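You operate a simulated robot arm through the tools that you are given. There is no shell and no other tool.

You run a simulated robot arm. Do the job below in one go: nothing can be reset, and whatever is moved stays where it is left.

## Task
Wash the oily white sole and lay it on the top pegs.
Fine: lower it in the basket and run the tank till the oil is off; switch off and raise the basket again. Where these are worked on the way, their far stop is far enough and under half their travel is too little: wire basket.

Only the result counts: the job must be done as asked and must still hold three seconds after the hand-in. Knocking over, shifting, dropping, spilling or breaking anything else fails it.

## Robot
A 7-joint arm with a fingered hand, fixed in place. Base frame: the origin is at the foot of the arm, x ahead of it, y to its left, z up; the work surface is at about z = 0.872. Lengths are in m, angles in rad, forces in N, time in s.
Its first joint turns from -2.601 to 2.601 rad. Payload 3.5 kg.
Tool frame: the origin (TCP) lies between the finger pads and is the grasp point; the fingertips stand 0.03 m ahead of it; z points along the fingers, y is the line along which they close. The gripper opens to 0.104 m. The gripper's body begins 0.035 m behind the TCP. The gripper is a hand of 4 fingers: y runs from the thumb to the fingers, the wrist lies at [-0.015, -0.11, -0.186] in the tool frame, and closing takes about 1.5 s.
Orientation is told as [roll, pitch, yaw] about the base's x, y, z axes, in that order, counted from this pose: with the fingers straight down and the wrist toward the robot, the tool's x, y and z point along [0, 1, 0], [1, 0, 0] and [0, 0, -1] of the base frame.

## Interface
- The arm moves only by the tool step_arm. Its arguments are lists of equal length, an entry for each row: "translation": the shift along the base's x, y, z in m, a list of three; "turn": the turn, a rotation vector about the base's x, y, z in rad, a list of three. In form: {"translation": [[tx, ty, tz], ...], "turn": [[ax, ay, az], ...]}. A call has 1 to 20 rows; each row is the pose to reach, as a shift and turn from the pose commanded when the call began. "fingers" is the gripper command, from -1 (shut) to 1 (fully open), values between in proportion, set as the call begins (left out, the last holds). Each row takes 0.2 s and may step no farther than 0.05 m and 0.15 rad from the row before; otherwise, or with a gripper value out of range, the whole call is refused. Where a pose cannot be reached the arm comes as near as it can. A force on the tool above 90 N (or 10 N above the force at the start of the call, whichever is more), or a blocked arm, ends the call early, and 0.2 s more pass. The fingers move at their own pace (about 0.045 m/s each) and stop on an object; they squeeze with about 25 N. The grip force told is the motor's: it shows also when the fingers shut on nothing. Time passes only in rows, and 0.2 s behind the last, so rows that repeat a pose let the fingers close. The reply holds the time, the measured pose of the TCP, the force on the tool along the base axes, the opening and the grip force, in the units named above and with some noise, with the torque about the TCP (base axes, N m) and any sound that the robot's microphone picked up.
- Cameras (640 x 400 px; columns grow to the right, rows downward): "scene" is fixed at [0.0506, 0.4985, 1.7008]; the picture's right is [-0.63, -0.78, 0.00], its down [-0.46, 0.37, -0.80] and it looks along [0.63, -0.51, -0.59] (base axes); focal length 233 px, centre (320, 200). "wrist" rides on the gripper at [0.061, -0.092, -0.13] in the tool frame; the picture's right is [-0.81, 0.28, -0.52], its down [-0.53, -0.71, 0.46] and it looks along [-0.24, 0.64, 0.72] (tool axes); focal length 275 px, centre (320, 200). There is no depth. A picture from a camera that has moved, and an enlarged one, comes with that camera's place and axes in the base frame and with its lens.
- capture(camera): a new picture of that camera. It takes no simulated time.
- raise_lower(by): slides the trunk up (or, below 0, down) by that many m; the arm rides with it, the base frame stays. It gives what a move gives, with no picture.
- set_grasp(shape): the hand has 4 fingers and takes this shape, open, in about a second: jaw (thumb against the fingers, like two jaws); tri (thumb and two fingers); tip (a fingertip pinch); poke (one finger out to press); point (the index stretched); flat (the hand flat); cup (the hand cupped); fist (a fist). The gripper value then closes the fingers along that shape, each until it touches; the sizes above hold for jaw. It gives what a move gives, with no picture.
- close_up(camera, box): a new picture of the part [left, top, right, bottom] of that camera's present view, enlarged. It takes no simulated time.
- close_job(): hands the job in; it is judged then, once.

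Places have to be worked out from the pictures, the camera data and where the tool is seen. Open the gripper and draw the arm clear of the work before you hand the job in, unless the task says otherwise.

The tools are called after ">>>" as name(argument=value, ...) on one line, values as JSON. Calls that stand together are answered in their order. step_arm: Moves the arm, as the interface text tells. Its arguments: {"type":"object","properties":{"translation":{"type":"array"},"turn":{"type":"array"},"fingers":{"type":"number"}},"required":["translation","turn"]} The other tools are called the same way: raise_lower (by) slides the trunk up or down; set_grasp (shape) gives the hand a shape; capture (camera) takes a picture; close_up (camera, box) takes an enlarged picture of a part of a camera's view; close_job () hands the job in.

At the start:

```text
t: 0.0
tool_pos: [0.7698, -0.1505, 1.5669]
tool_rot: [-0.001, -0.001, 0.0]
wrist_force: [-0.5, 0.2, -0.2]
torque: [-0.02, 0.04, -0.03]
width: 0.1037
finger_force: 0.1
shape: jaw
trunk travel left (down, up): [-0.675, 0.035]
```

scene: 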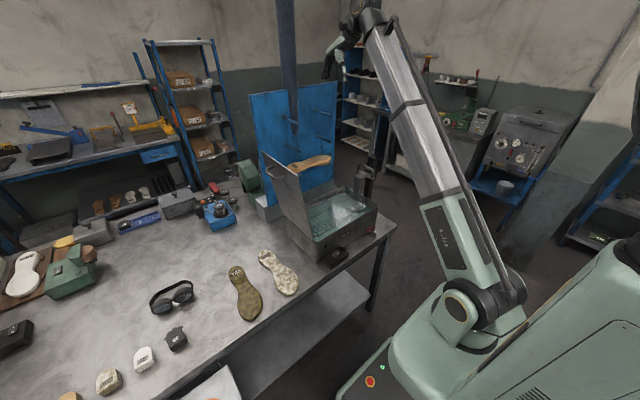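
wrist: 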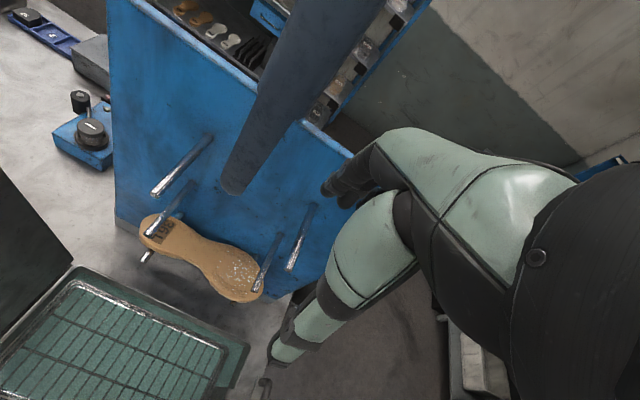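

I start by looking closely at the work area: tank, board with pegs, soles, and switch.

>>> close_up(camera="scene", box=[220, 80, 420, 280])

>>> close_up(camera="scene", box=[120, 180, 360, 340])

>>> close_up(camera="wrist", box=[0, 80, 400, 400])

>>> close_up(camera="scene", box=[0, 200, 240, 400])

```text
2.00 times, centred on (320, 180) of scene
camera zoom: at [0.0506, 0.4985, 1.7008], right [-0.63, -0.78, 0.0], down [-0.46, 0.37, -0.8], along [0.63, -0.51, -0.59], focal length 467 px, centre (320, 240)
```

zoom: 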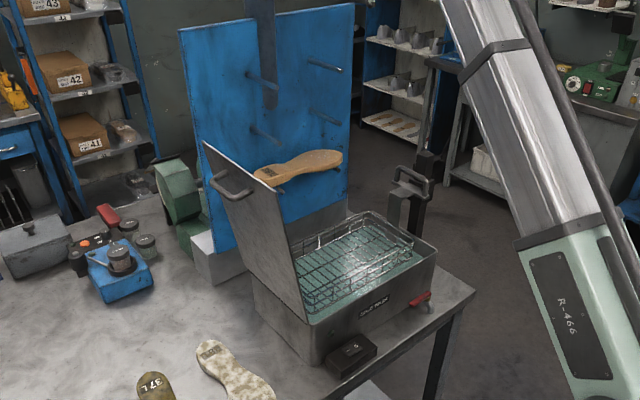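

```text
2.50 times, centred on (240, 260) of scene
camera zoom: at [0.0506, 0.4985, 1.7008], right [-0.63, -0.78, 0.0], down [-0.46, 0.37, -0.8], along [0.63, -0.51, -0.59], focal length 584 px, centre (520, 50)
```

zoom: 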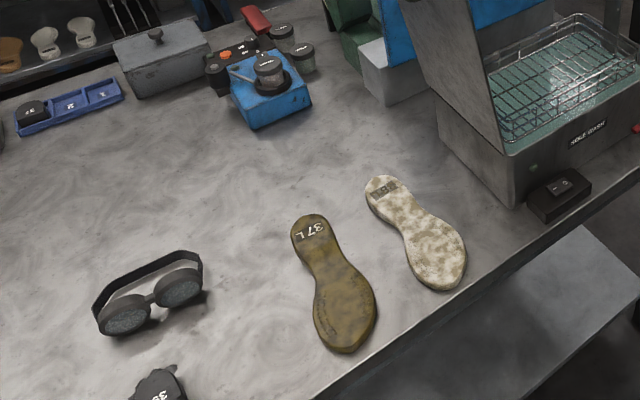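

```text
1.25 times, centred on (200, 240) of wrist
camera zoom: at [0.678, -0.0896, 1.6966], right [0.28, -0.81, 0.52], down [-0.71, -0.53, -0.46], along [0.64, -0.24, -0.72], focal length 344 px, centre (470, 150)
```

zoom: 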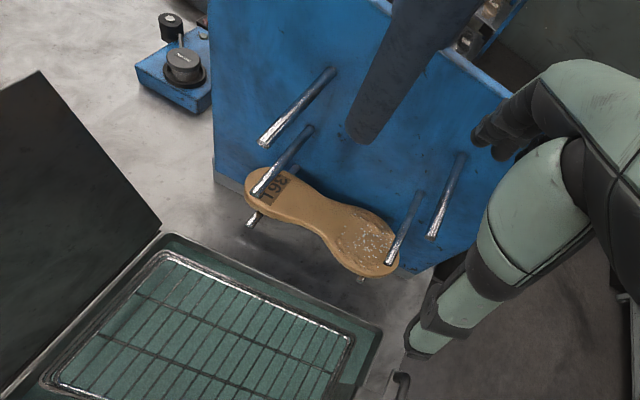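

```text
2.00 times, centred on (120, 300) of scene
camera zoom: at [0.0506, 0.4985, 1.7008], right [-0.63, -0.78, 0.0], down [-0.46, 0.37, -0.8], along [0.63, -0.51, -0.59], focal length 467 px, centre (720, 0)
```

zoom: 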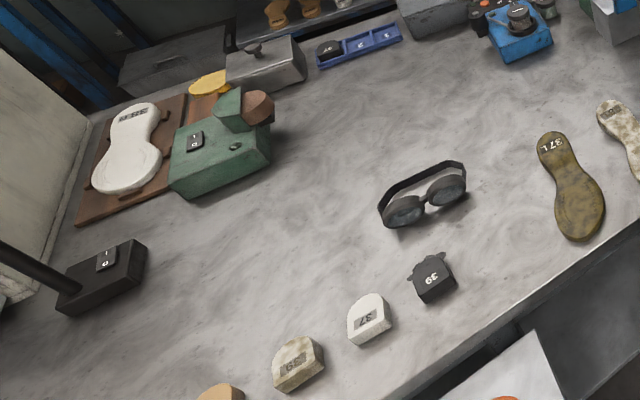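

The white oily sole lies near (0.65, 0.24), heel toward +x. The tank spans about x 0.57–0.84, y −0.27–0.08, with the switch box in front of it near (0.535, 0.02). I pull the hand back and look from the wrist to pin down the handle, basket and pegs.

>>> step_arm(translation=[[-0.04, 0, 0], [-0.08, 0, 0], [-0.12, 0, 0], [-0.16, 0, 0], [-0.2, 0, 0]], turn=[[0, 0, 0], [0, 0, 0], [0, 0, 0], [0, 0, 0], [0, 0, 0]])

>>> capture(camera="wrist")

>>> capture(camera="scene")

```text
t: 1.2
tool_pos: [0.6015, -0.1645, 1.534]
tool_rot: [0.0, 0.0, 0.0]
wrist_force: [0.2, 0.8, -0.1]
torque: [-0.01, -0.01, 0.0]
width: 0.1036
finger_force: 0.1
shape: jaw
out of reach, approached as far as the arm can: row 4, 5
trunk travel left (down, up): [-0.675, 0.035]
```

```text
taken
camera wrist: at [0.5092, -0.1035, 1.6649], right [0.28, -0.81, 0.52], down [-0.71, -0.53, -0.46], along [0.65, -0.24, -0.72], focal length 275 px, centre (320, 200)
```

wrist: 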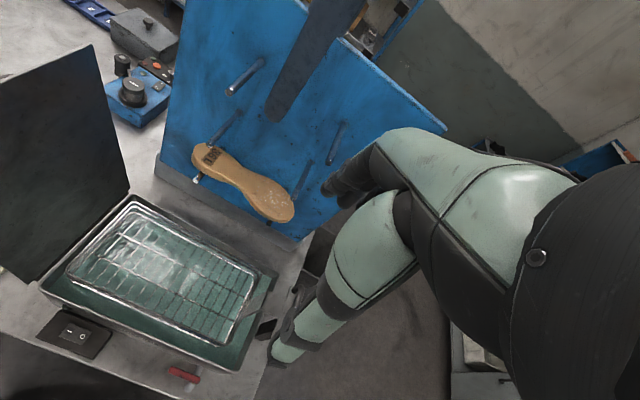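

```text
taken
```

scene: 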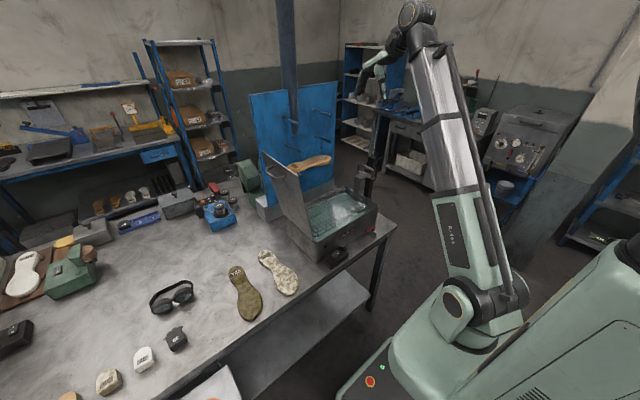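

The hand hides the right side of the tank. I move it right and rise/lower a bit so the post with the handle comes into the left of the wrist view.

>>> step_arm(translation=[[0.02, -0.04, 0], [0.04, -0.08, 0], [0.06, -0.12, -0.03], [0.06, -0.16, -0.05], [0.06, -0.2, -0.05], [0.06, -0.24, -0.05], [0.06, -0.28, -0.05]], turn=[[0, 0, 0], [0, 0, 0], [0, 0, 0], [0, 0, 0], [0, 0, 0], [0, 0, 0], [0, 0, 0]])

>>> capture(camera="wrist")

```text
refused: row 3 steps farther than a row can; nothing moved
```

```text
taken
camera wrist: at [0.5092, -0.1035, 1.6649], right [0.28, -0.81, 0.52], down [-0.71, -0.53, -0.46], along [0.65, -0.24, -0.72], focal length 275 px, centre (320, 200)
```

wrist: 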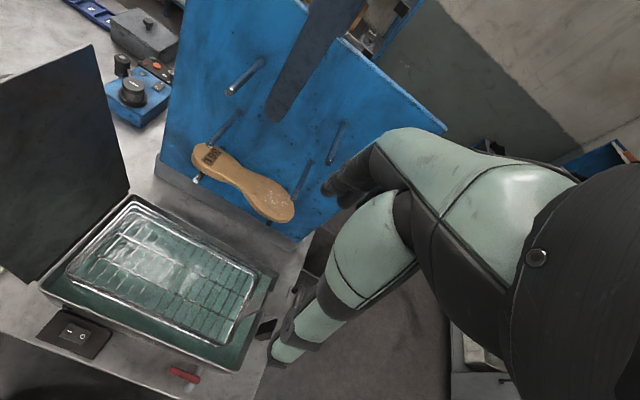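

Row 3 was too long a step; I resend with smaller steps.

>>> step_arm(translation=[[0.02, -0.04, 0], [0.04, -0.08, 0], [0.05, -0.12, -0.02], [0.06, -0.16, -0.04], [0.06, -0.2, -0.05], [0.06, -0.24, -0.05], [0.06, -0.28, -0.05]], turn=[[0, 0, 0], [0, 0, 0], [0, 0, 0], [0, 0, 0], [0, 0, 0], [0, 0, 0], [0, 0, 0]])

>>> capture(camera="wrist")

>>> capture(camera="scene")

```text
t: 2.8
tool_pos: [0.6626, -0.4443, 1.4856]
tool_rot: [0.002, -0.001, 0.002]
wrist_force: [-0.2, -0.1, -0.3]
torque: [-0.01, 0.01, -0.01]
width: 0.1036
finger_force: 0.0
shape: jaw
trunk travel left (down, up): [-0.675, 0.035]
```

```text
taken
camera wrist: at [0.5712, -0.3841, 1.6153], right [0.28, -0.81, 0.52], down [-0.71, -0.53, -0.46], along [0.65, -0.24, -0.72], focal length 275 px, centre (320, 200)
```

wrist: 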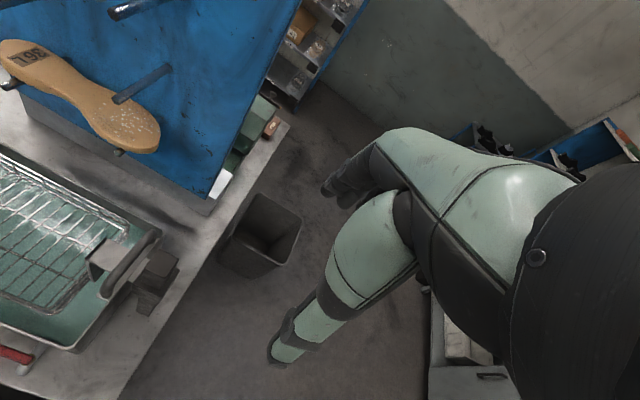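

```text
taken
```

scene: 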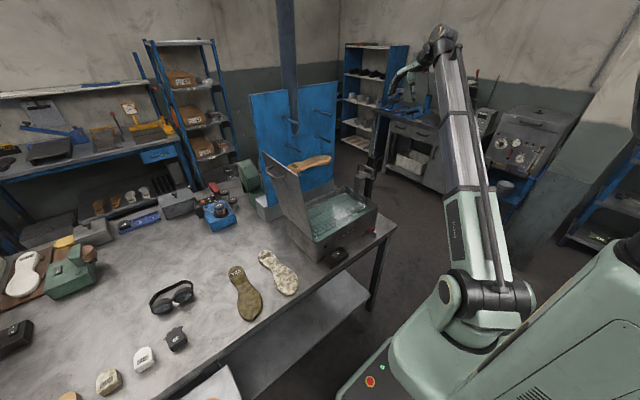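

The handle and its post are visible at lower left now; I zoom in.

>>> close_up(camera="wrist", box=[0, 200, 240, 400])

>>> close_up(camera="scene", box=[280, 140, 400, 240])

>>> close_up(camera="scene", box=[240, 70, 350, 180])

>>> close_up(camera="scene", box=[280, 190, 400, 280])

```text
2.00 times, centred on (120, 300) of wrist
camera zoom: at [0.5712, -0.3841, 1.6153], right [0.28, -0.81, 0.52], down [-0.71, -0.53, -0.46], along [0.65, -0.24, -0.72], focal length 551 px, centre (720, 0)
```

zoom: 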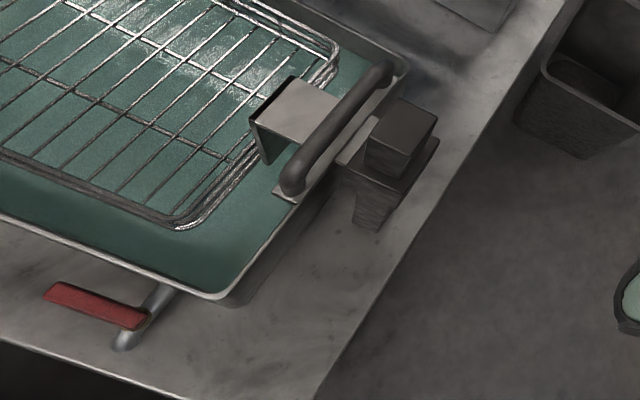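

```text
4.00 times, centred on (340, 190) of scene
camera zoom: at [0.0506, 0.4985, 1.7008], right [-0.63, -0.78, 0.0], down [-0.46, 0.37, -0.8], along [0.63, -0.51, -0.59], focal length 934 px, centre (240, 240)
```

zoom: 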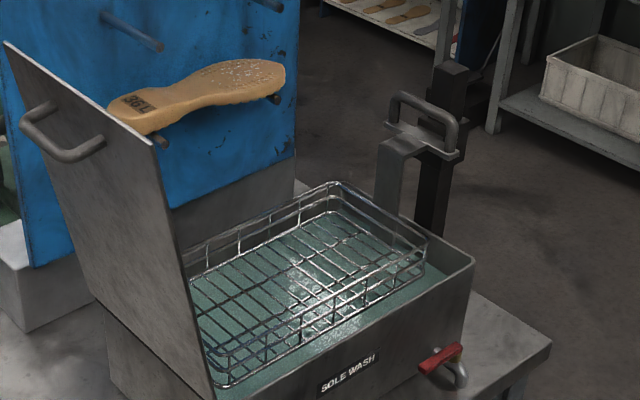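

```text
3.64 times, centred on (295, 125) of scene
camera zoom: at [0.0506, 0.4985, 1.7008], right [-0.63, -0.78, 0.0], down [-0.46, 0.37, -0.8], along [0.63, -0.51, -0.59], focal length 849 px, centre (411, 473)
```

zoom: 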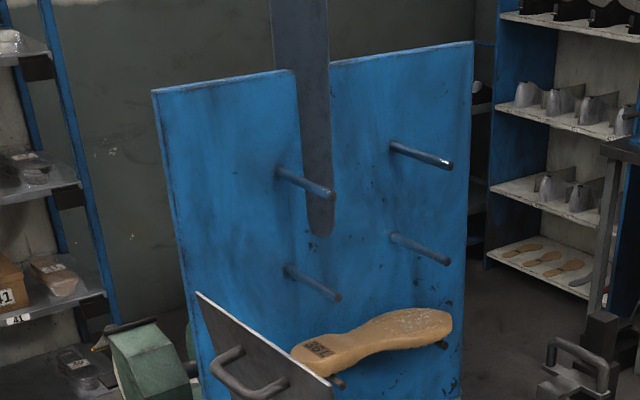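

```text
4.44 times, centred on (340, 235) of scene
camera zoom: at [0.0506, 0.4985, 1.7008], right [-0.63, -0.78, 0.0], down [-0.46, 0.37, -0.8], along [0.63, -0.51, -0.59], focal length 1037 px, centre (231, 44)
```

zoom: 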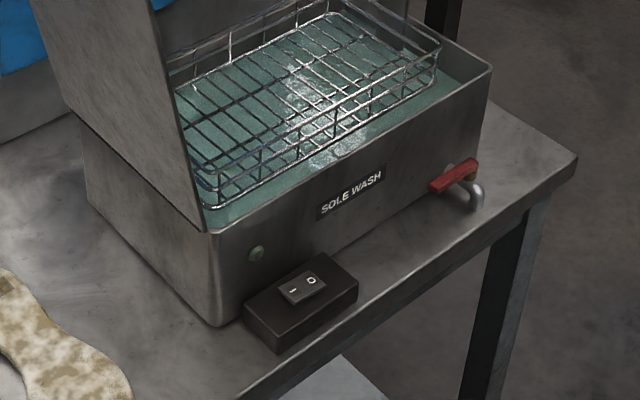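

Readings so far:
- The basket handle is a bail along x at about (0.69, −0.303, 1.155), sliding on a post just behind it at y≈−0.34.
- The top pegs are at y≈−0.013 and −0.181, z≈1.40, reaching from x≈0.93 to 0.818.
- A hanging bar stands near (0.92, −0.07) and reaches down to z≈1.32.

I swing over toward the white sole at a safe height while yawing −90°.

>>> step_arm(translation=[[0, 0.043, 0], [0, 0.086, 0], [0, 0.129, 0], [0, 0.172, 0], [0, 0.215, 0], [0, 0.258, 0], [0, 0.301, 0], [0, 0.344, 0], [0, 0.387, 0], [0, 0.43, 0], [0, 0.473, 0], [0, 0.516, 0], [0, 0.559, 0], [0, 0.602, 0], [0, 0.645, 0], [0, 0.684, 0]], turn=[[0, 0, -0.1], [0, 0, -0.2], [0, 0, -0.3], [0, 0, -0.4], [0, 0, -0.5], [0, 0, -0.6], [0, 0, -0.7], [0, 0, -0.8], [0, 0, -0.9], [0, 0, -1.0], [0, 0, -1.1], [0, 0, -1.2], [0, 0, -1.3], [0, 0, -1.4], [0, 0, -1.5], [0, 0, -1.571]])

>>> capture(camera="wrist")

>>> capture(camera="scene")

```text
t: 6.2
tool_pos: [0.7594, 0.1597, 1.392]
tool_rot: [0.132, -0.011, -1.452]
wrist_force: [-0.4, 0.5, 0.9]
torque: [0.0, -0.01, 0.02]
width: 0.1034
finger_force: 0.0
shape: jaw
out of reach, approached as far as the arm can: row 12, 13, 14, 15, 16
trunk travel left (down, up): [-0.675, 0.035]
```

```text
taken
camera wrist: at [0.7927, 0.2567, 1.5285], right [-0.83, -0.37, 0.41], down [-0.55, 0.65, -0.53], along [-0.07, -0.67, -0.74], focal length 275 px, centre (320, 200)
```

wrist: 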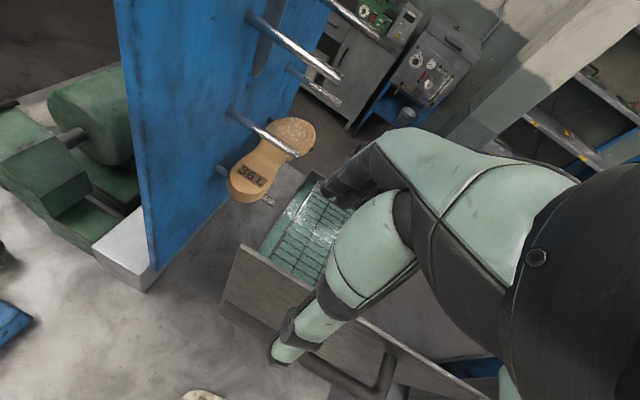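

```text
taken
```

scene: 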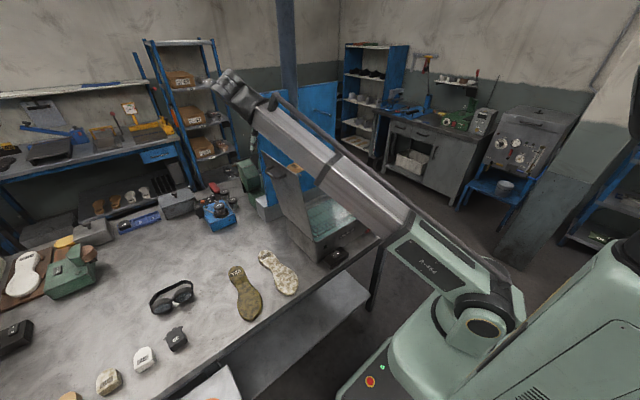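

The yaw −90 pose was reached only roughly, and the hand sits just above the lid. The side view of pegs and hanging bar is useful, so I zoom on it before moving.

>>> close_up(camera="wrist", box=[180, 0, 380, 130])

>>> close_up(camera="scene", box=[200, 60, 360, 220])

```text
3.08 times, centred on (280, 65) of wrist
camera zoom: at [0.7927, 0.2567, 1.5285], right [-0.83, -0.37, 0.41], down [-0.55, 0.65, -0.53], along [-0.07, -0.67, -0.74], focal length 847 px, centre (443, 615)
```

zoom: 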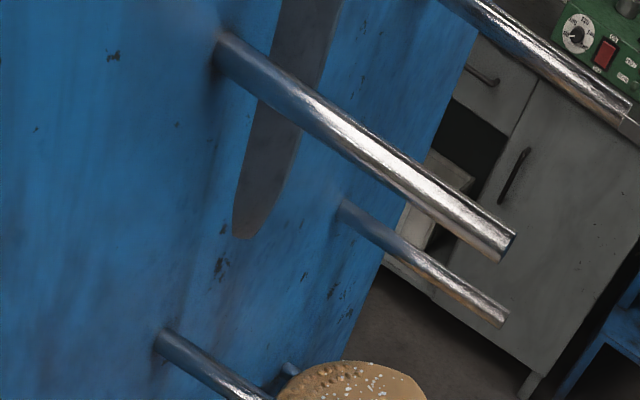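

```text
2.50 times, centred on (280, 140) of scene
camera zoom: at [0.0506, 0.4985, 1.7008], right [-0.63, -0.78, 0.0], down [-0.46, 0.37, -0.8], along [0.63, -0.51, -0.59], focal length 584 px, centre (420, 350)
```

zoom: 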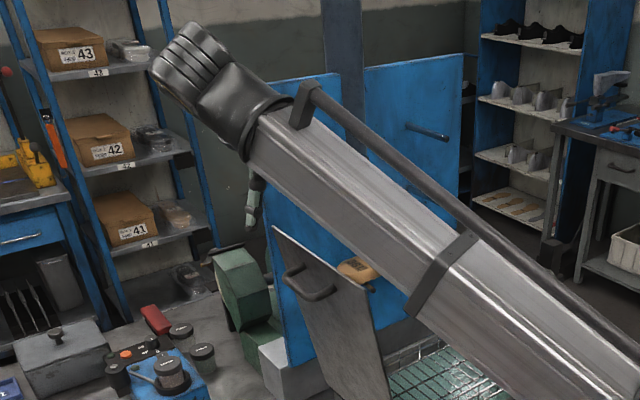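

The bar lies flat against the board face (x≈0.93), so it is no obstacle for the pegs. Yaw −90 is awkward for the arm, so I will use yaw +90 for the pick: rise and undo the tilt first.

>>> step_arm(translation=[[0, 0, 0.03], [-0.01, -0.02, 0.07], [-0.03, -0.05, 0.1], [-0.05, -0.08, 0.11]], turn=[[0, 0, 0.05], [-0.005, 0.04, 0.15], [-0.01, 0.09, 0.27], [-0.0157, 0.131, 0.35]])

```text
t: 7.2
tool_pos: [0.7076, 0.0781, 1.5031]
tool_rot: [0.005, 0.011, -1.099]
wrist_force: [-0.4, -0.3, -0.6]
torque: [0.02, 0.02, 0.0]
width: 0.1038
finger_force: 0.0
shape: jaw
trunk travel left (down, up): [-0.675, 0.035]
```

Tilt is gone. Now I yaw round to about +90° while moving over the sole.

>>> step_arm(translation=[[0, 0, 0], [0, 0, 0], [0, 0, 0], [0, 0, 0], [0, 0, 0], [0, 0, 0], [0, 0.01, 0], [0, 0.02, 0], [0, 0.03, 0], [0, 0.04, 0], [-0.01, 0.055, 0], [-0.01, 0.07, 0], [-0.02, 0.085, 0], [-0.02, 0.1, 0], [-0.03, 0.115, -0.01], [-0.03, 0.13, -0.02], [-0.04, 0.145, -0.03], [-0.04, 0.16, -0.04], [-0.045, 0.165, -0.05]], turn=[[0, 0, 0.14], [0, 0, 0.28], [0, 0, 0.42], [0, 0, 0.56], [0, 0, 0.7], [0, 0, 0.84], [0, 0, 0.98], [0, 0, 1.12], [0, 0, 1.26], [0, 0, 1.4], [0, 0, 1.54], [0, 0, 1.68], [0, 0, 1.82], [0, 0, 1.96], [0, 0, 2.1], [0, 0, 2.24], [0, 0, 2.38], [0, 0, 2.52], [0, 0, 2.66]])

>>> capture(camera="wrist")

>>> capture(camera="scene")

```text
t: 11.2
tool_pos: [0.663, 0.2437, 1.4525]
tool_rot: [0.003, 0.012, 1.56]
wrist_force: [0.0, 0.5, -0.5]
torque: [-0.05, -0.03, -0.02]
width: 0.1038
finger_force: 0.1
shape: jaw
trunk travel left (down, up): [-0.675, 0.035]
```

```text
taken
camera wrist: at [0.6017, 0.1547, 1.5843], right [0.81, 0.27, 0.51], down [0.52, -0.72, -0.45], along [0.25, 0.63, -0.73], focal length 275 px, centre (320, 200)
```

wrist: 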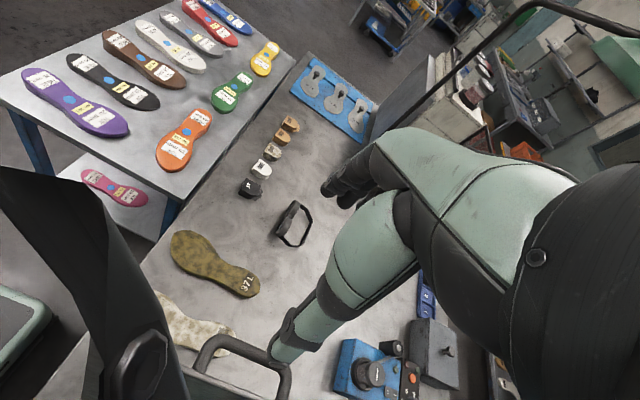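

```text
taken
```

scene: 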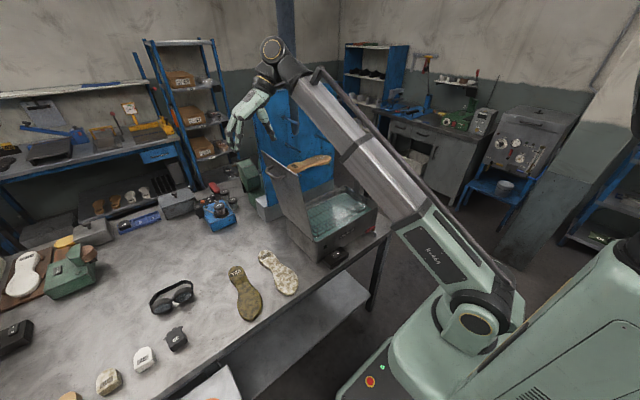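

The pose is exact, but with yaw +90 the wrist would hit the standing lid when lowered (lid y≈0.10–0.17 up to z≈1.36). I go back to a natural yaw, move a bit left, descend, and then test how far the hand can yaw toward −90 lower down.

>>> step_arm(translation=[[0, 0.02, 0], [0, 0.04, 0], [0, 0.06, 0], [0, 0.08, 0], [0, 0.1, 0], [0, 0.11, 0], [0, 0.11, 0], [0, 0.11, 0], [0, 0.11, 0], [0, 0.11, -0.03], [0, 0.11, -0.07], [0, 0.11, -0.11], [0, 0.11, -0.15], [0, 0.11, -0.19], [0, 0.11, -0.23]], turn=[[0, 0, -0.14], [0, 0, -0.28], [0, 0, -0.42], [0, 0, -0.56], [0, 0, -0.7], [0, 0, -0.84], [0, 0, -0.98], [0, 0, -1.12], [0, 0, -1.26], [0, 0, -1.4], [0, 0, -1.5], [0, 0, -1.56], [0, 0, -1.56], [0, 0, -1.56], [0, 0, -1.56]])

>>> capture(camera="scene")

>>> capture(camera="wrist")

```text
t: 14.4
tool_pos: [0.6621, 0.356, 1.2216]
tool_rot: [0.004, 0.009, -0.002]
wrist_force: [0.5, -0.7, -0.3]
torque: [0.0, -0.04, 0.01]
width: 0.1039
finger_force: 0.0
shape: jaw
trunk travel left (down, up): [-0.675, 0.035]
```

```text
taken
```

scene: 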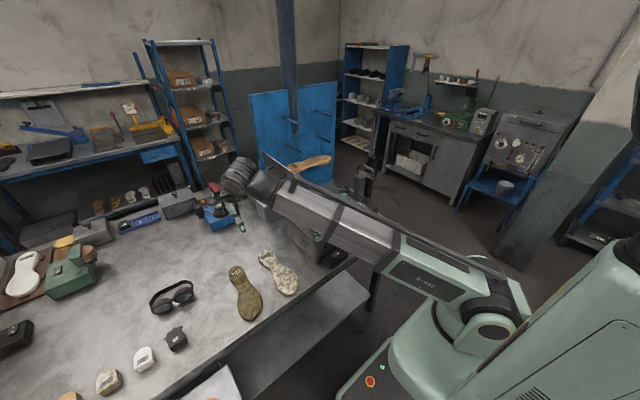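

```text
taken
camera wrist: at [0.5729, 0.4159, 1.3538], right [0.28, -0.81, 0.51], down [-0.72, -0.53, -0.45], along [0.64, -0.24, -0.73], focal length 275 px, centre (320, 200)
```

wrist: 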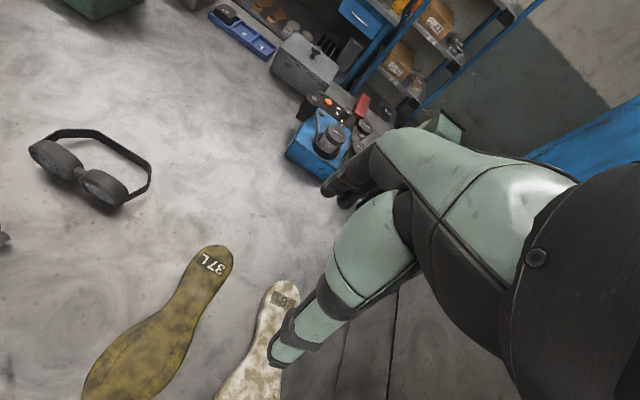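

Clean pose here. Now I test turning yaw toward −90 at this height.

>>> step_arm(translation=[[0, 0, 0], [0, 0, 0], [0, 0, 0], [0, 0, 0], [0, 0, 0], [0, 0, 0], [0, 0, 0], [0, 0, 0], [0, 0, 0], [0, 0, 0], [0, 0, 0], [0, 0, 0]], turn=[[0, 0, -0.13], [0, 0, -0.26], [0, 0, -0.39], [0, 0, -0.52], [0, 0, -0.65], [0, 0, -0.78], [0, 0, -0.91], [0, 0, -1.04], [0, 0, -1.17], [0, 0, -1.3], [0, 0, -1.43], [0, 0, -1.57]])

>>> capture(camera="scene")

```text
t: 17.0
tool_pos: [0.7006, 0.3303, 1.1611]
tool_rot: [0.064, 0.043, -1.526]
wrist_force: [0.1, -0.7, 0.0]
torque: [-0.04, 0.01, 0.0]
width: 0.1036
finger_force: 0.1
shape: jaw
out of reach, approached as far as the arm can: row 10, 11, 12
trunk travel left (down, up): [-0.675, 0.035]
```

```text
taken
```

scene: 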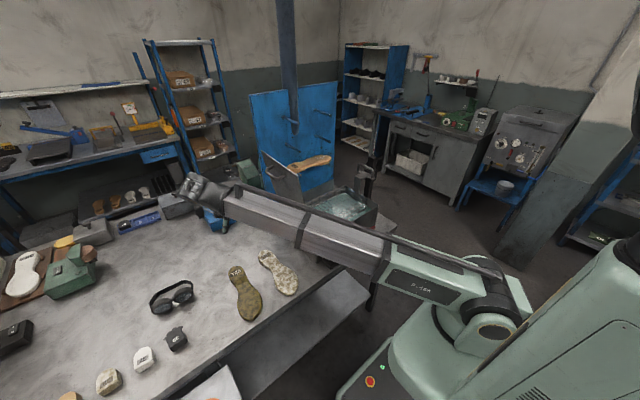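

Yaw −87° is almost attainable at this height, so lower should be better. I descend to about z 1.05, taking out the small tilt.

>>> step_arm(translation=[[0, 0, -0.03], [-0.01, -0.01, -0.06], [-0.015, -0.02, -0.09], [-0.02, -0.03, -0.11]], turn=[[-0.01, 0.015, 0.02], [-0.02, 0.03, 0.04], [-0.03, 0.045, 0.05], [-0.046, 0.062, 0.06]])

>>> capture(camera="scene")

>>> capture(camera="wrist")

```text
t: 18.0
tool_pos: [0.6812, 0.2997, 1.0518]
tool_rot: [0.0, 0.002, -1.467]
wrist_force: [-0.3, 0.3, -0.3]
torque: [-0.01, 0.0, 0.01]
width: 0.104
finger_force: 0.1
shape: jaw
trunk travel left (down, up): [-0.675, 0.035]
```

```text
taken
```

scene: 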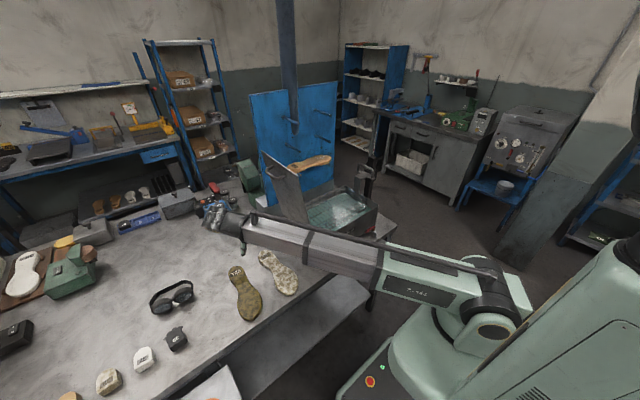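

```text
taken
camera wrist: at [0.7322, 0.3966, 1.1828], right [-0.78, -0.36, 0.52], down [-0.61, 0.65, -0.45], along [-0.18, -0.67, -0.73], focal length 275 px, centre (320, 200)
```

wrist: 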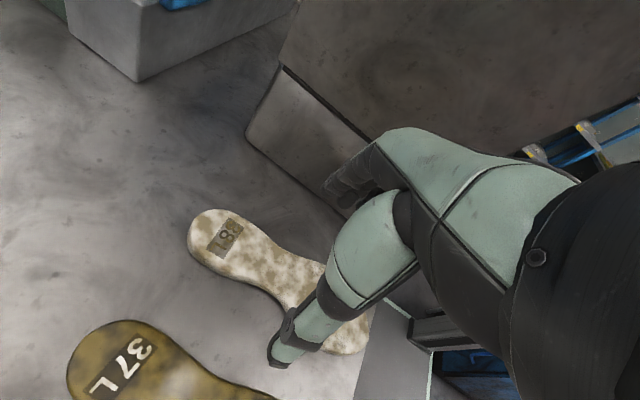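

The pose is exact, and yaw −84° works here. I zoom on the sole to refine its outline.

>>> close_up(camera="wrist", box=[160, 180, 400, 400])

>>> close_up(camera="scene", box=[190, 190, 310, 310])

```text
1.82 times, centred on (280, 290) of wrist
camera zoom: at [0.7322, 0.3966, 1.1828], right [-0.78, -0.36, 0.52], down [-0.61, 0.65, -0.45], along [-0.18, -0.67, -0.73], focal length 500 px, centre (393, 36)
```

zoom: 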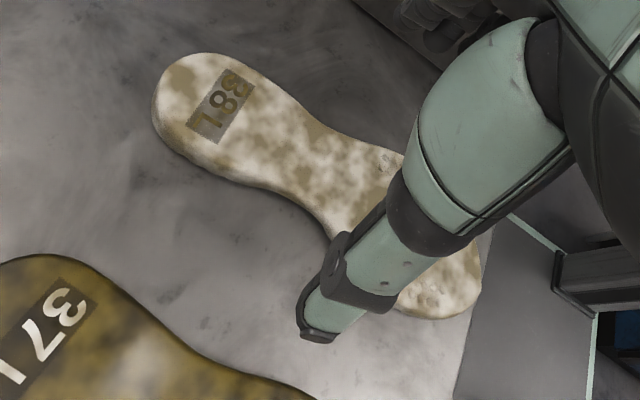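

```text
3.33 times, centred on (250, 250) of scene
camera zoom: at [0.0506, 0.4985, 1.7008], right [-0.63, -0.78, 0.0], down [-0.46, 0.37, -0.8], along [0.63, -0.51, -0.59], focal length 778 px, centre (553, 33)
```

zoom: 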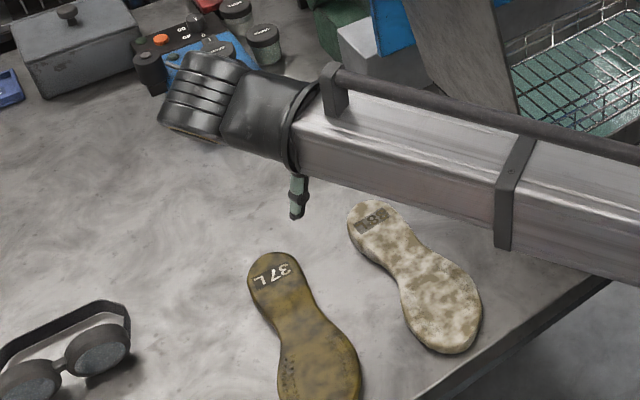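

The sole's waist is centred at about (0.656, 0.249), roughly 0.057 wide, with its axis along x. I move over it and go down in stages with the hand open.

>>> step_arm(translation=[[-0.012, -0.025, -0.02], [-0.025, -0.05, -0.04], [-0.025, -0.05, -0.08], [-0.025, -0.05, -0.11]], turn=[[0, 0, -0.02], [0, 0, -0.04], [0, 0, -0.06], [0, 0, -0.08]], fingers=1)

>>> capture(camera="scene")

>>> capture(camera="wrist")

```text
t: 19.0
tool_pos: [0.6548, 0.2488, 0.943]
tool_rot: [-0.001, 0.001, -1.547]
wrist_force: [-0.3, 0.2, -0.8]
torque: [0.02, 0.02, 0.04]
width: 0.1039
finger_force: 0.0
shape: jaw
trunk travel left (down, up): [-0.675, 0.035]
```

```text
taken
```

scene: 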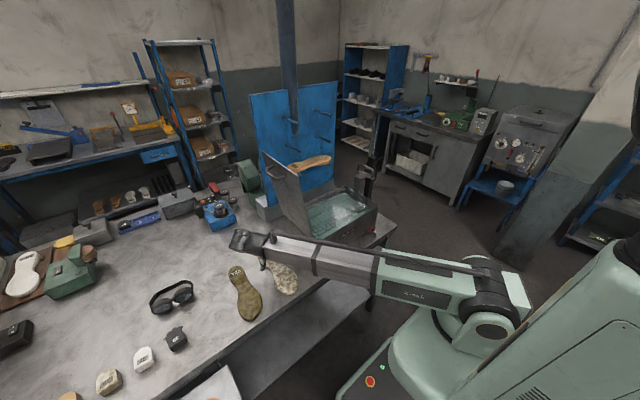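

```text
taken
camera wrist: at [0.7146, 0.342, 1.0729], right [-0.8, -0.3, 0.52], down [-0.55, 0.7, -0.45], along [-0.23, -0.65, -0.73], focal length 275 px, centre (320, 200)
```

wrist: 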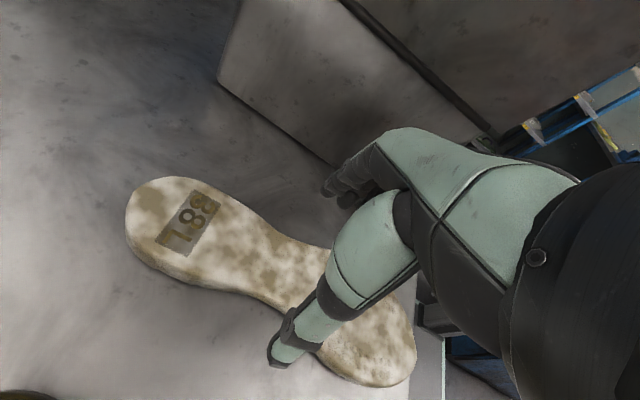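

The grasp point projects onto the middle of the waist. I lower until the fingertips are just above the table.

>>> step_arm(translation=[[0, 0, -0.02], [0, 0, -0.036]], turn=[[0, 0, 0], [0, 0, 0]])

>>> capture(camera="wrist")

>>> close_up(camera="scene", box=[200, 190, 340, 320])

```text
t: 19.6
tool_pos: [0.6554, 0.2499, 0.9056]
tool_rot: [0.0, 0.002, -1.546]
wrist_force: [-0.5, 0.6, -0.7]
torque: [0.03, -0.01, 0.01]
width: 0.1038
finger_force: 0.2
shape: jaw
trunk travel left (down, up): [-0.675, 0.035]
```

```text
taken
camera wrist: at [0.7149, 0.3423, 1.037], right [-0.8, -0.3, 0.52], down [-0.55, 0.7, -0.45], along [-0.23, -0.65, -0.73], focal length 275 px, centre (320, 200)
```

wrist: 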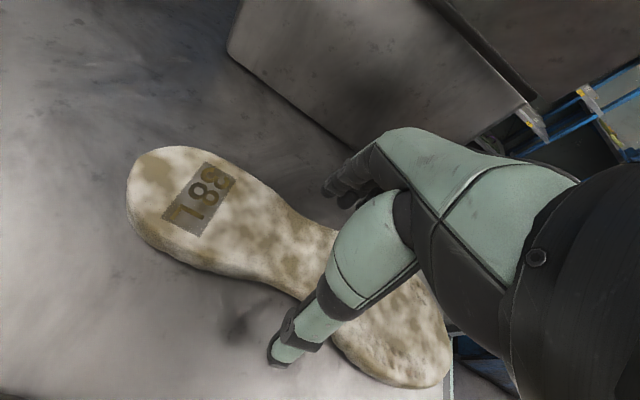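

```text
3.08 times, centred on (270, 255) of scene
camera zoom: at [0.0506, 0.4985, 1.7008], right [-0.63, -0.78, 0.0], down [-0.46, 0.37, -0.8], along [0.63, -0.51, -0.59], focal length 718 px, centre (474, 31)
```

zoom: 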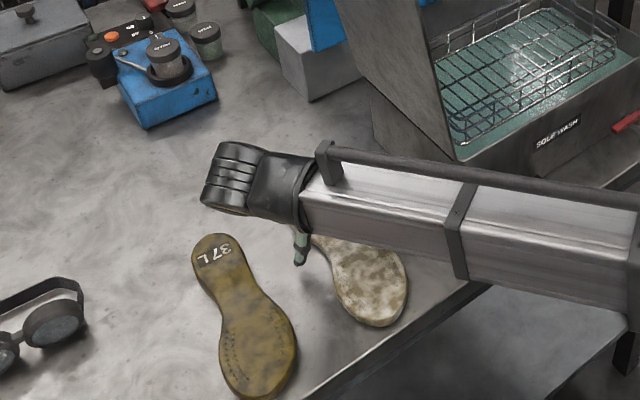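

No contact forces and the waist sits between thumb and fingers. I close the hand.

>>> step_arm(translation=[[0, 0, 0], [0, 0, 0], [0, 0, 0], [0, 0, 0], [0, 0, 0], [0, 0, 0], [0, 0, 0], [0, 0, 0], [0, 0, 0]], turn=[[0, 0, 0], [0, 0, 0], [0, 0, 0], [0, 0, 0], [0, 0, 0], [0, 0, 0], [0, 0, 0], [0, 0, 0], [0, 0, 0]], fingers=-1)

>>> capture(camera="wrist")

```text
t: 21.6
tool_pos: [0.655, 0.2486, 0.9068]
tool_rot: [0.0, 0.0, -1.546]
wrist_force: [1.3, 3.2, 8.8]
torque: [0.0, -0.03, -0.02]
width: 0.0442
finger_force: 24.5
shape: jaw
trunk travel left (down, up): [-0.675, 0.035]
```

```text
taken
camera wrist: at [0.7145, 0.3424, 1.038], right [-0.8, -0.3, 0.52], down [-0.55, 0.7, -0.45], along [-0.23, -0.65, -0.73], focal length 275 px, centre (320, 200)
```

wrist: 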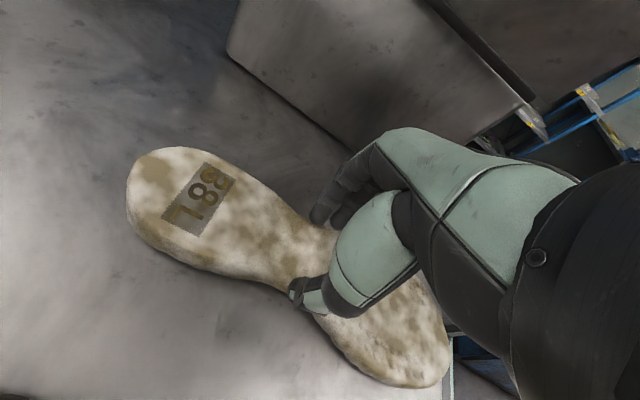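

Holding the sole at 0.044 opening with 24.5 N. I lift straight up and check.

>>> step_arm(translation=[[0, 0, 0.02], [0, 0, 0.05], [0, 0.02, 0.09], [0.01, 0.04, 0.13]], turn=[[0, 0, 0], [0, 0, 0], [0, 0, 0], [0, 0, 0]])

>>> capture(camera="wrist")

>>> capture(camera="scene")

```text
t: 22.6
tool_pos: [0.6641, 0.2898, 1.037]
tool_rot: [-0.002, 0.002, -1.548]
wrist_force: [0.7, 0.1, -1.0]
torque: [0.01, -0.03, -0.01]
width: 0.0438
finger_force: 24.9
shape: jaw
trunk travel left (down, up): [-0.675, 0.035]
```

```text
taken
camera wrist: at [0.7254, 0.383, 1.1672], right [-0.8, -0.3, 0.52], down [-0.55, 0.7, -0.45], along [-0.23, -0.65, -0.72], focal length 275 px, centre (320, 200)
```

wrist: 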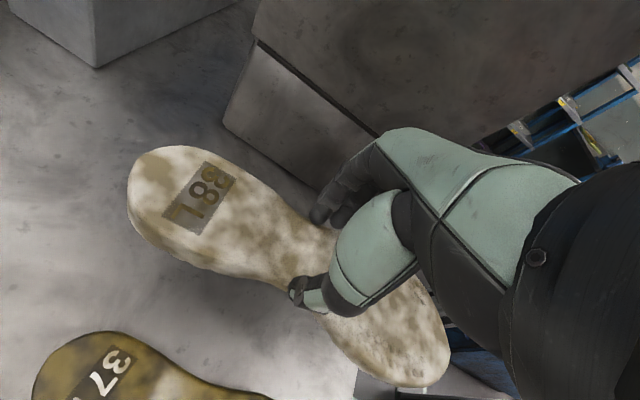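

```text
taken
```

scene: 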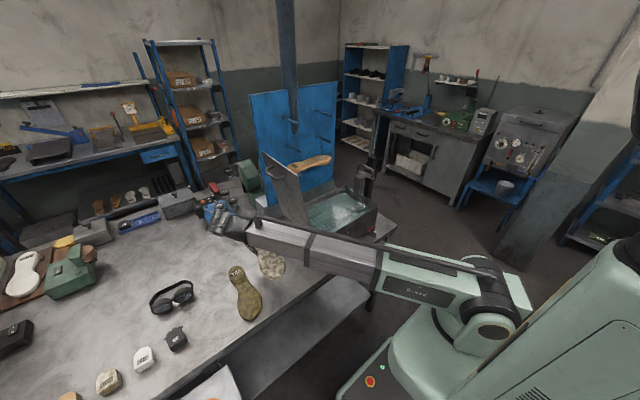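

The sole hangs level in the hand. I rise above the lid while swinging the yaw back to 0, staying left of the lid.

>>> step_arm(translation=[[0, 0.02, 0.04], [0, 0.04, 0.08], [0, 0.06, 0.12], [0, 0.08, 0.16], [0, 0.1, 0.2], [0, 0.1, 0.245], [0, 0.1, 0.29], [0, 0.1, 0.335], [0, 0.1, 0.38], [0, 0.1, 0.425], [0, 0.1, 0.47], [0, 0.1, 0.48], [0, 0.1, 0.48], [0, 0.1, 0.48]], turn=[[0, 0, 0.1], [0, 0, 0.2], [0, 0, 0.3], [0, 0, 0.4], [0, 0, 0.5], [0, 0, 0.6], [0, 0, 0.7], [0, 0, 0.8], [0, 0, 0.9], [0, 0, 1.0], [0, 0, 1.1], [0, 0, 1.25], [0, 0, 1.4], [0, 0, 1.547]])

>>> capture(camera="scene")

>>> capture(camera="wrist")

```text
t: 25.6
tool_pos: [0.6664, 0.3894, 1.5151]
tool_rot: [-0.001, 0.001, 0.001]
wrist_force: [-0.1, 0.6, -1.6]
torque: [0.01, -0.03, 0.0]
width: 0.0441
finger_force: 25.3
shape: jaw
trunk travel left (down, up): [-0.675, 0.035]
```

```text
taken
```

scene: 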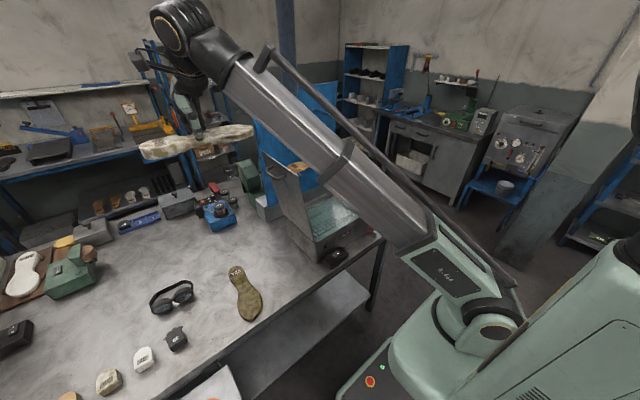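

```text
taken
camera wrist: at [0.574, 0.4495, 1.6465], right [0.28, -0.81, 0.52], down [-0.71, -0.54, -0.45], along [0.64, -0.24, -0.73], focal length 275 px, centre (320, 200)
```

wrist: 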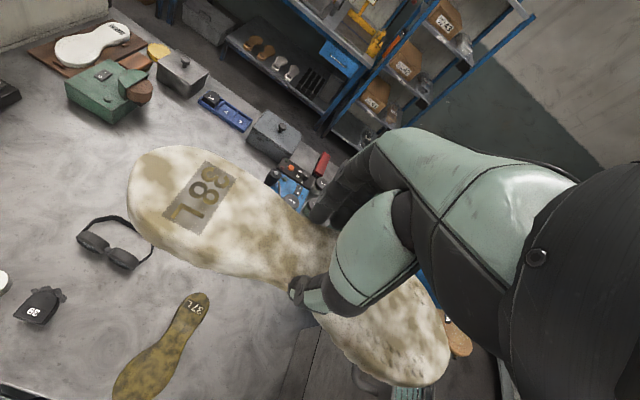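

Sole secure. I carry it over the lid to above the basket, with heel toward the lid.

>>> step_arm(translation=[[0.002, -0.043, 0], [0.004, -0.086, 0], [0.006, -0.129, 0], [0.008, -0.172, 0], [0.01, -0.215, 0], [0.012, -0.258, 0], [0.014, -0.301, 0], [0.016, -0.344, 0], [0.018, -0.387, 0], [0.02, -0.43, 0], [0.02, -0.464, 0]], turn=[[0, 0, 0], [0, 0, 0], [0, 0, 0], [0, 0, 0], [0, 0, 0], [0, 0, 0], [0, 0, 0], [0, 0, 0], [0, 0, 0], [0, 0, 0], [0, 0, 0]])

>>> capture(camera="scene")

>>> capture(camera="wrist")

```text
t: 28.0
tool_pos: [0.6852, -0.0746, 1.5151]
tool_rot: [-0.003, 0.001, 0.001]
wrist_force: [0.1, -0.6, -1.4]
torque: [-0.02, 0.02, -0.02]
width: 0.044
finger_force: 25.0
shape: jaw
trunk travel left (down, up): [-0.675, 0.035]
```

```text
taken
```

scene: 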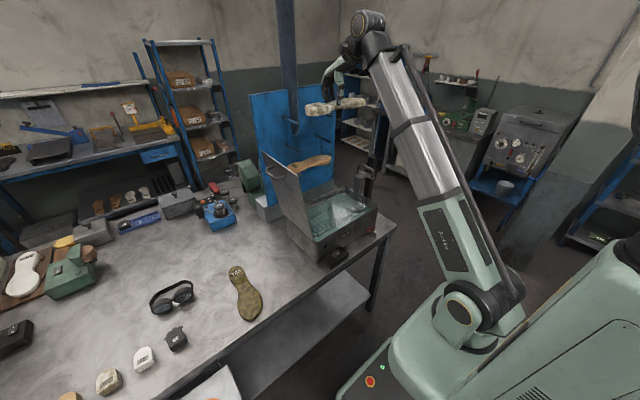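

```text
taken
camera wrist: at [0.5951, -0.0148, 1.6467], right [0.28, -0.81, 0.52], down [-0.71, -0.53, -0.45], along [0.64, -0.24, -0.73], focal length 275 px, centre (320, 200)
```

wrist: 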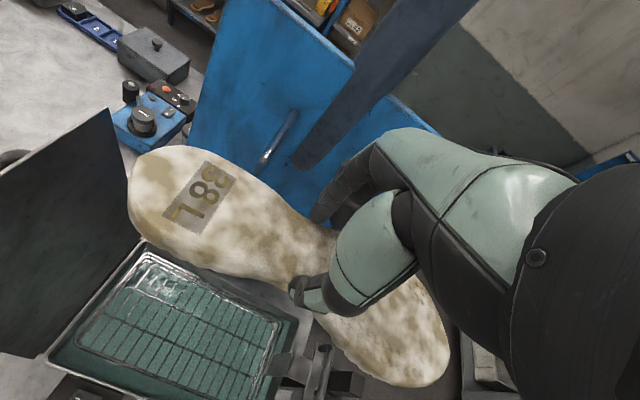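

Aligned above the basket. I descend to about z 1.15 and check from both cameras.

>>> step_arm(translation=[[0, 0, -0.045], [0, 0, -0.09], [0, 0, -0.135], [0, 0, -0.18], [0, 0, -0.225], [0, 0, -0.27], [0, 0, -0.315], [0, 0, -0.36]], turn=[[0, 0, 0], [0, 0, 0], [0, 0, 0], [0, 0, 0], [0, 0, 0], [0, 0, 0], [0, 0, 0], [0, 0, 0]])

>>> close_up(camera="scene", box=[220, 100, 420, 280])

>>> capture(camera="wrist")

```text
t: 29.8
tool_pos: [0.6855, -0.0739, 1.1551]
tool_rot: [-0.002, 0.0, 0.002]
wrist_force: [-0.4, 0.0, -1.5]
torque: [0.06, -0.02, -0.01]
width: 0.0439
finger_force: 24.9
shape: jaw
trunk travel left (down, up): [-0.675, 0.035]
```

```text
2.22 times, centred on (320, 190) of scene
camera zoom: at [0.0506, 0.4985, 1.7008], right [-0.63, -0.78, 0.0], down [-0.46, 0.37, -0.8], along [0.63, -0.51, -0.59], focal length 519 px, centre (320, 222)
```

zoom: 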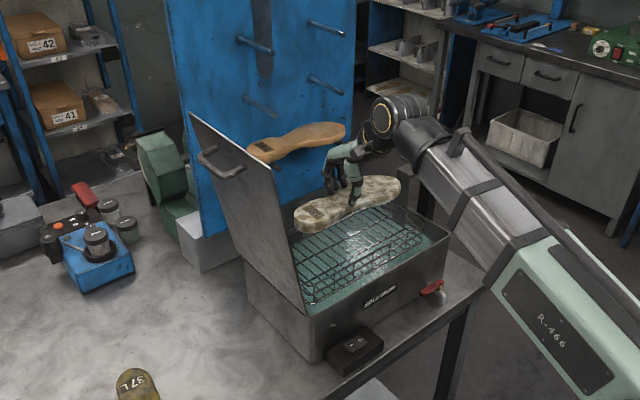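

```text
taken
camera wrist: at [0.5936, -0.0131, 1.2854], right [0.28, -0.81, 0.52], down [-0.71, -0.53, -0.45], along [0.64, -0.24, -0.72], focal length 275 px, centre (320, 200)
```

wrist: 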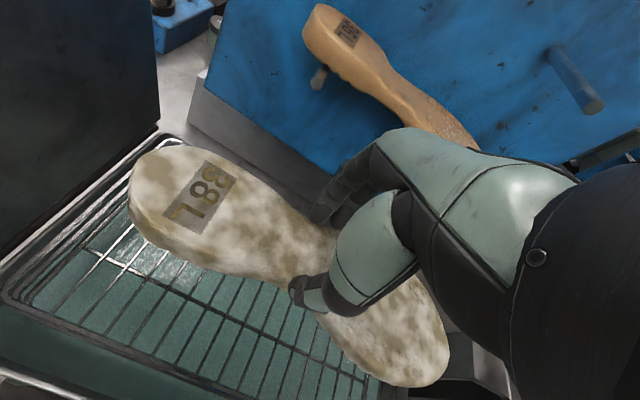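

The sole lines up with the basket's length. I go down to about z 1.08 and check clearance of both ends.

>>> step_arm(translation=[[0, 0, -0.04], [0, 0, -0.075]], turn=[[0, 0, 0], [0, 0, 0]])

>>> close_up(camera="scene", box=[270, 130, 390, 240])

>>> capture(camera="wrist")

```text
t: 30.4
tool_pos: [0.6846, -0.0733, 1.0808]
tool_rot: [-0.001, 0.002, 0.002]
wrist_force: [0.6, -0.5, -1.5]
torque: [0.03, -0.02, 0.0]
width: 0.0441
finger_force: 25.1
shape: jaw
trunk travel left (down, up): [-0.675, 0.035]
```

```text
3.64 times, centred on (330, 185) of scene
camera zoom: at [0.0506, 0.4985, 1.7008], right [-0.63, -0.78, 0.0], down [-0.46, 0.37, -0.8], along [0.63, -0.51, -0.59], focal length 849 px, centre (284, 254)
```

zoom: 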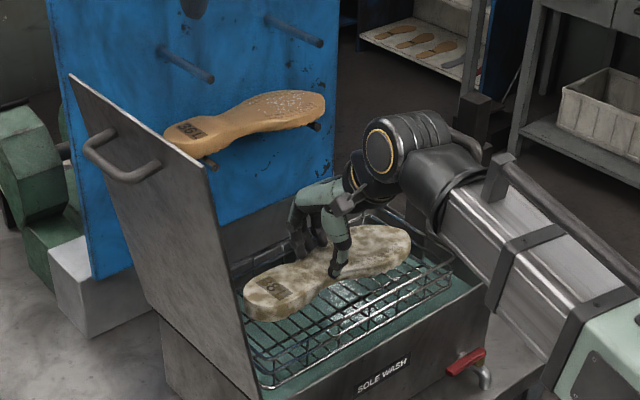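

```text
taken
camera wrist: at [0.5936, -0.0133, 1.2107], right [0.28, -0.81, 0.52], down [-0.71, -0.53, -0.45], along [0.64, -0.24, -0.73], focal length 275 px, centre (320, 200)
```

wrist: 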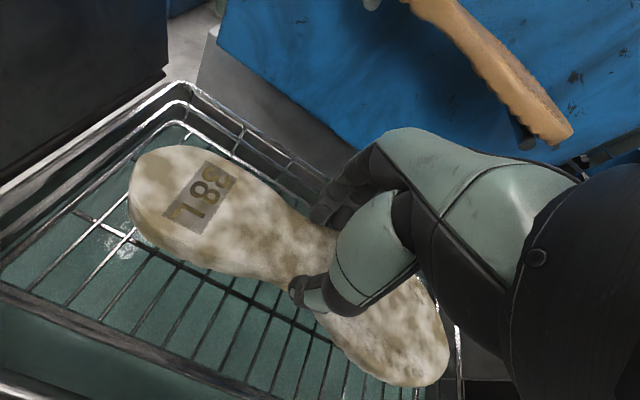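

Both ends fit inside the basket walls. I lower in small steps until the sole meets the wires.

>>> step_arm(translation=[[-0.002, -0.002, -0.012], [-0.003, -0.004, -0.024], [-0.003, -0.004, -0.036]], turn=[[0, 0, 0], [0, 0, 0], [0, 0, 0]])

>>> close_up(camera="scene", box=[270, 130, 390, 240])

>>> capture(camera="wrist")

```text
t: 31.2
tool_pos: [0.6832, -0.0783, 1.0449]
tool_rot: [-0.002, 0.001, 0.001]
wrist_force: [-0.2, -0.7, -1.9]
torque: [0.03, -0.01, -0.01]
width: 0.0443
finger_force: 24.3
shape: jaw
trunk travel left (down, up): [-0.675, 0.035]
```

```text
3.64 times, centred on (330, 185) of scene
camera zoom: at [0.0506, 0.4985, 1.7008], right [-0.63, -0.78, 0.0], down [-0.46, 0.37, -0.8], along [0.63, -0.51, -0.59], focal length 849 px, centre (284, 254)
```

zoom: 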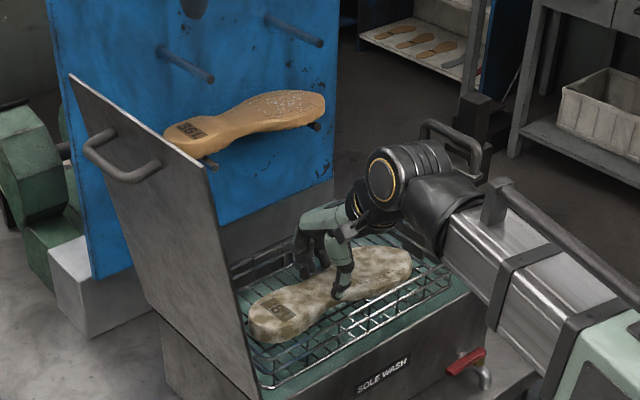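

```text
taken
camera wrist: at [0.5911, -0.0179, 1.1753], right [0.28, -0.81, 0.52], down [-0.71, -0.53, -0.45], along [0.64, -0.24, -0.73], focal length 275 px, centre (320, 200)
```

wrist: 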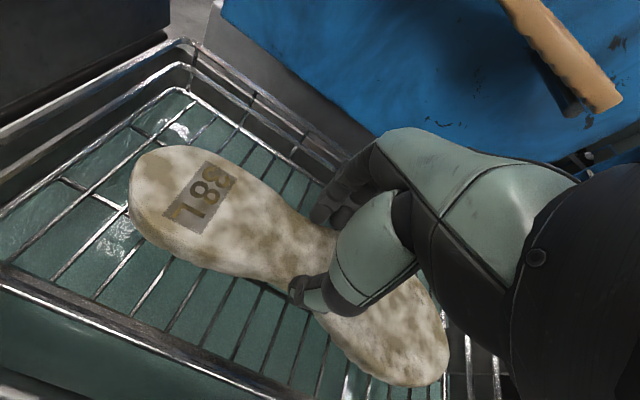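

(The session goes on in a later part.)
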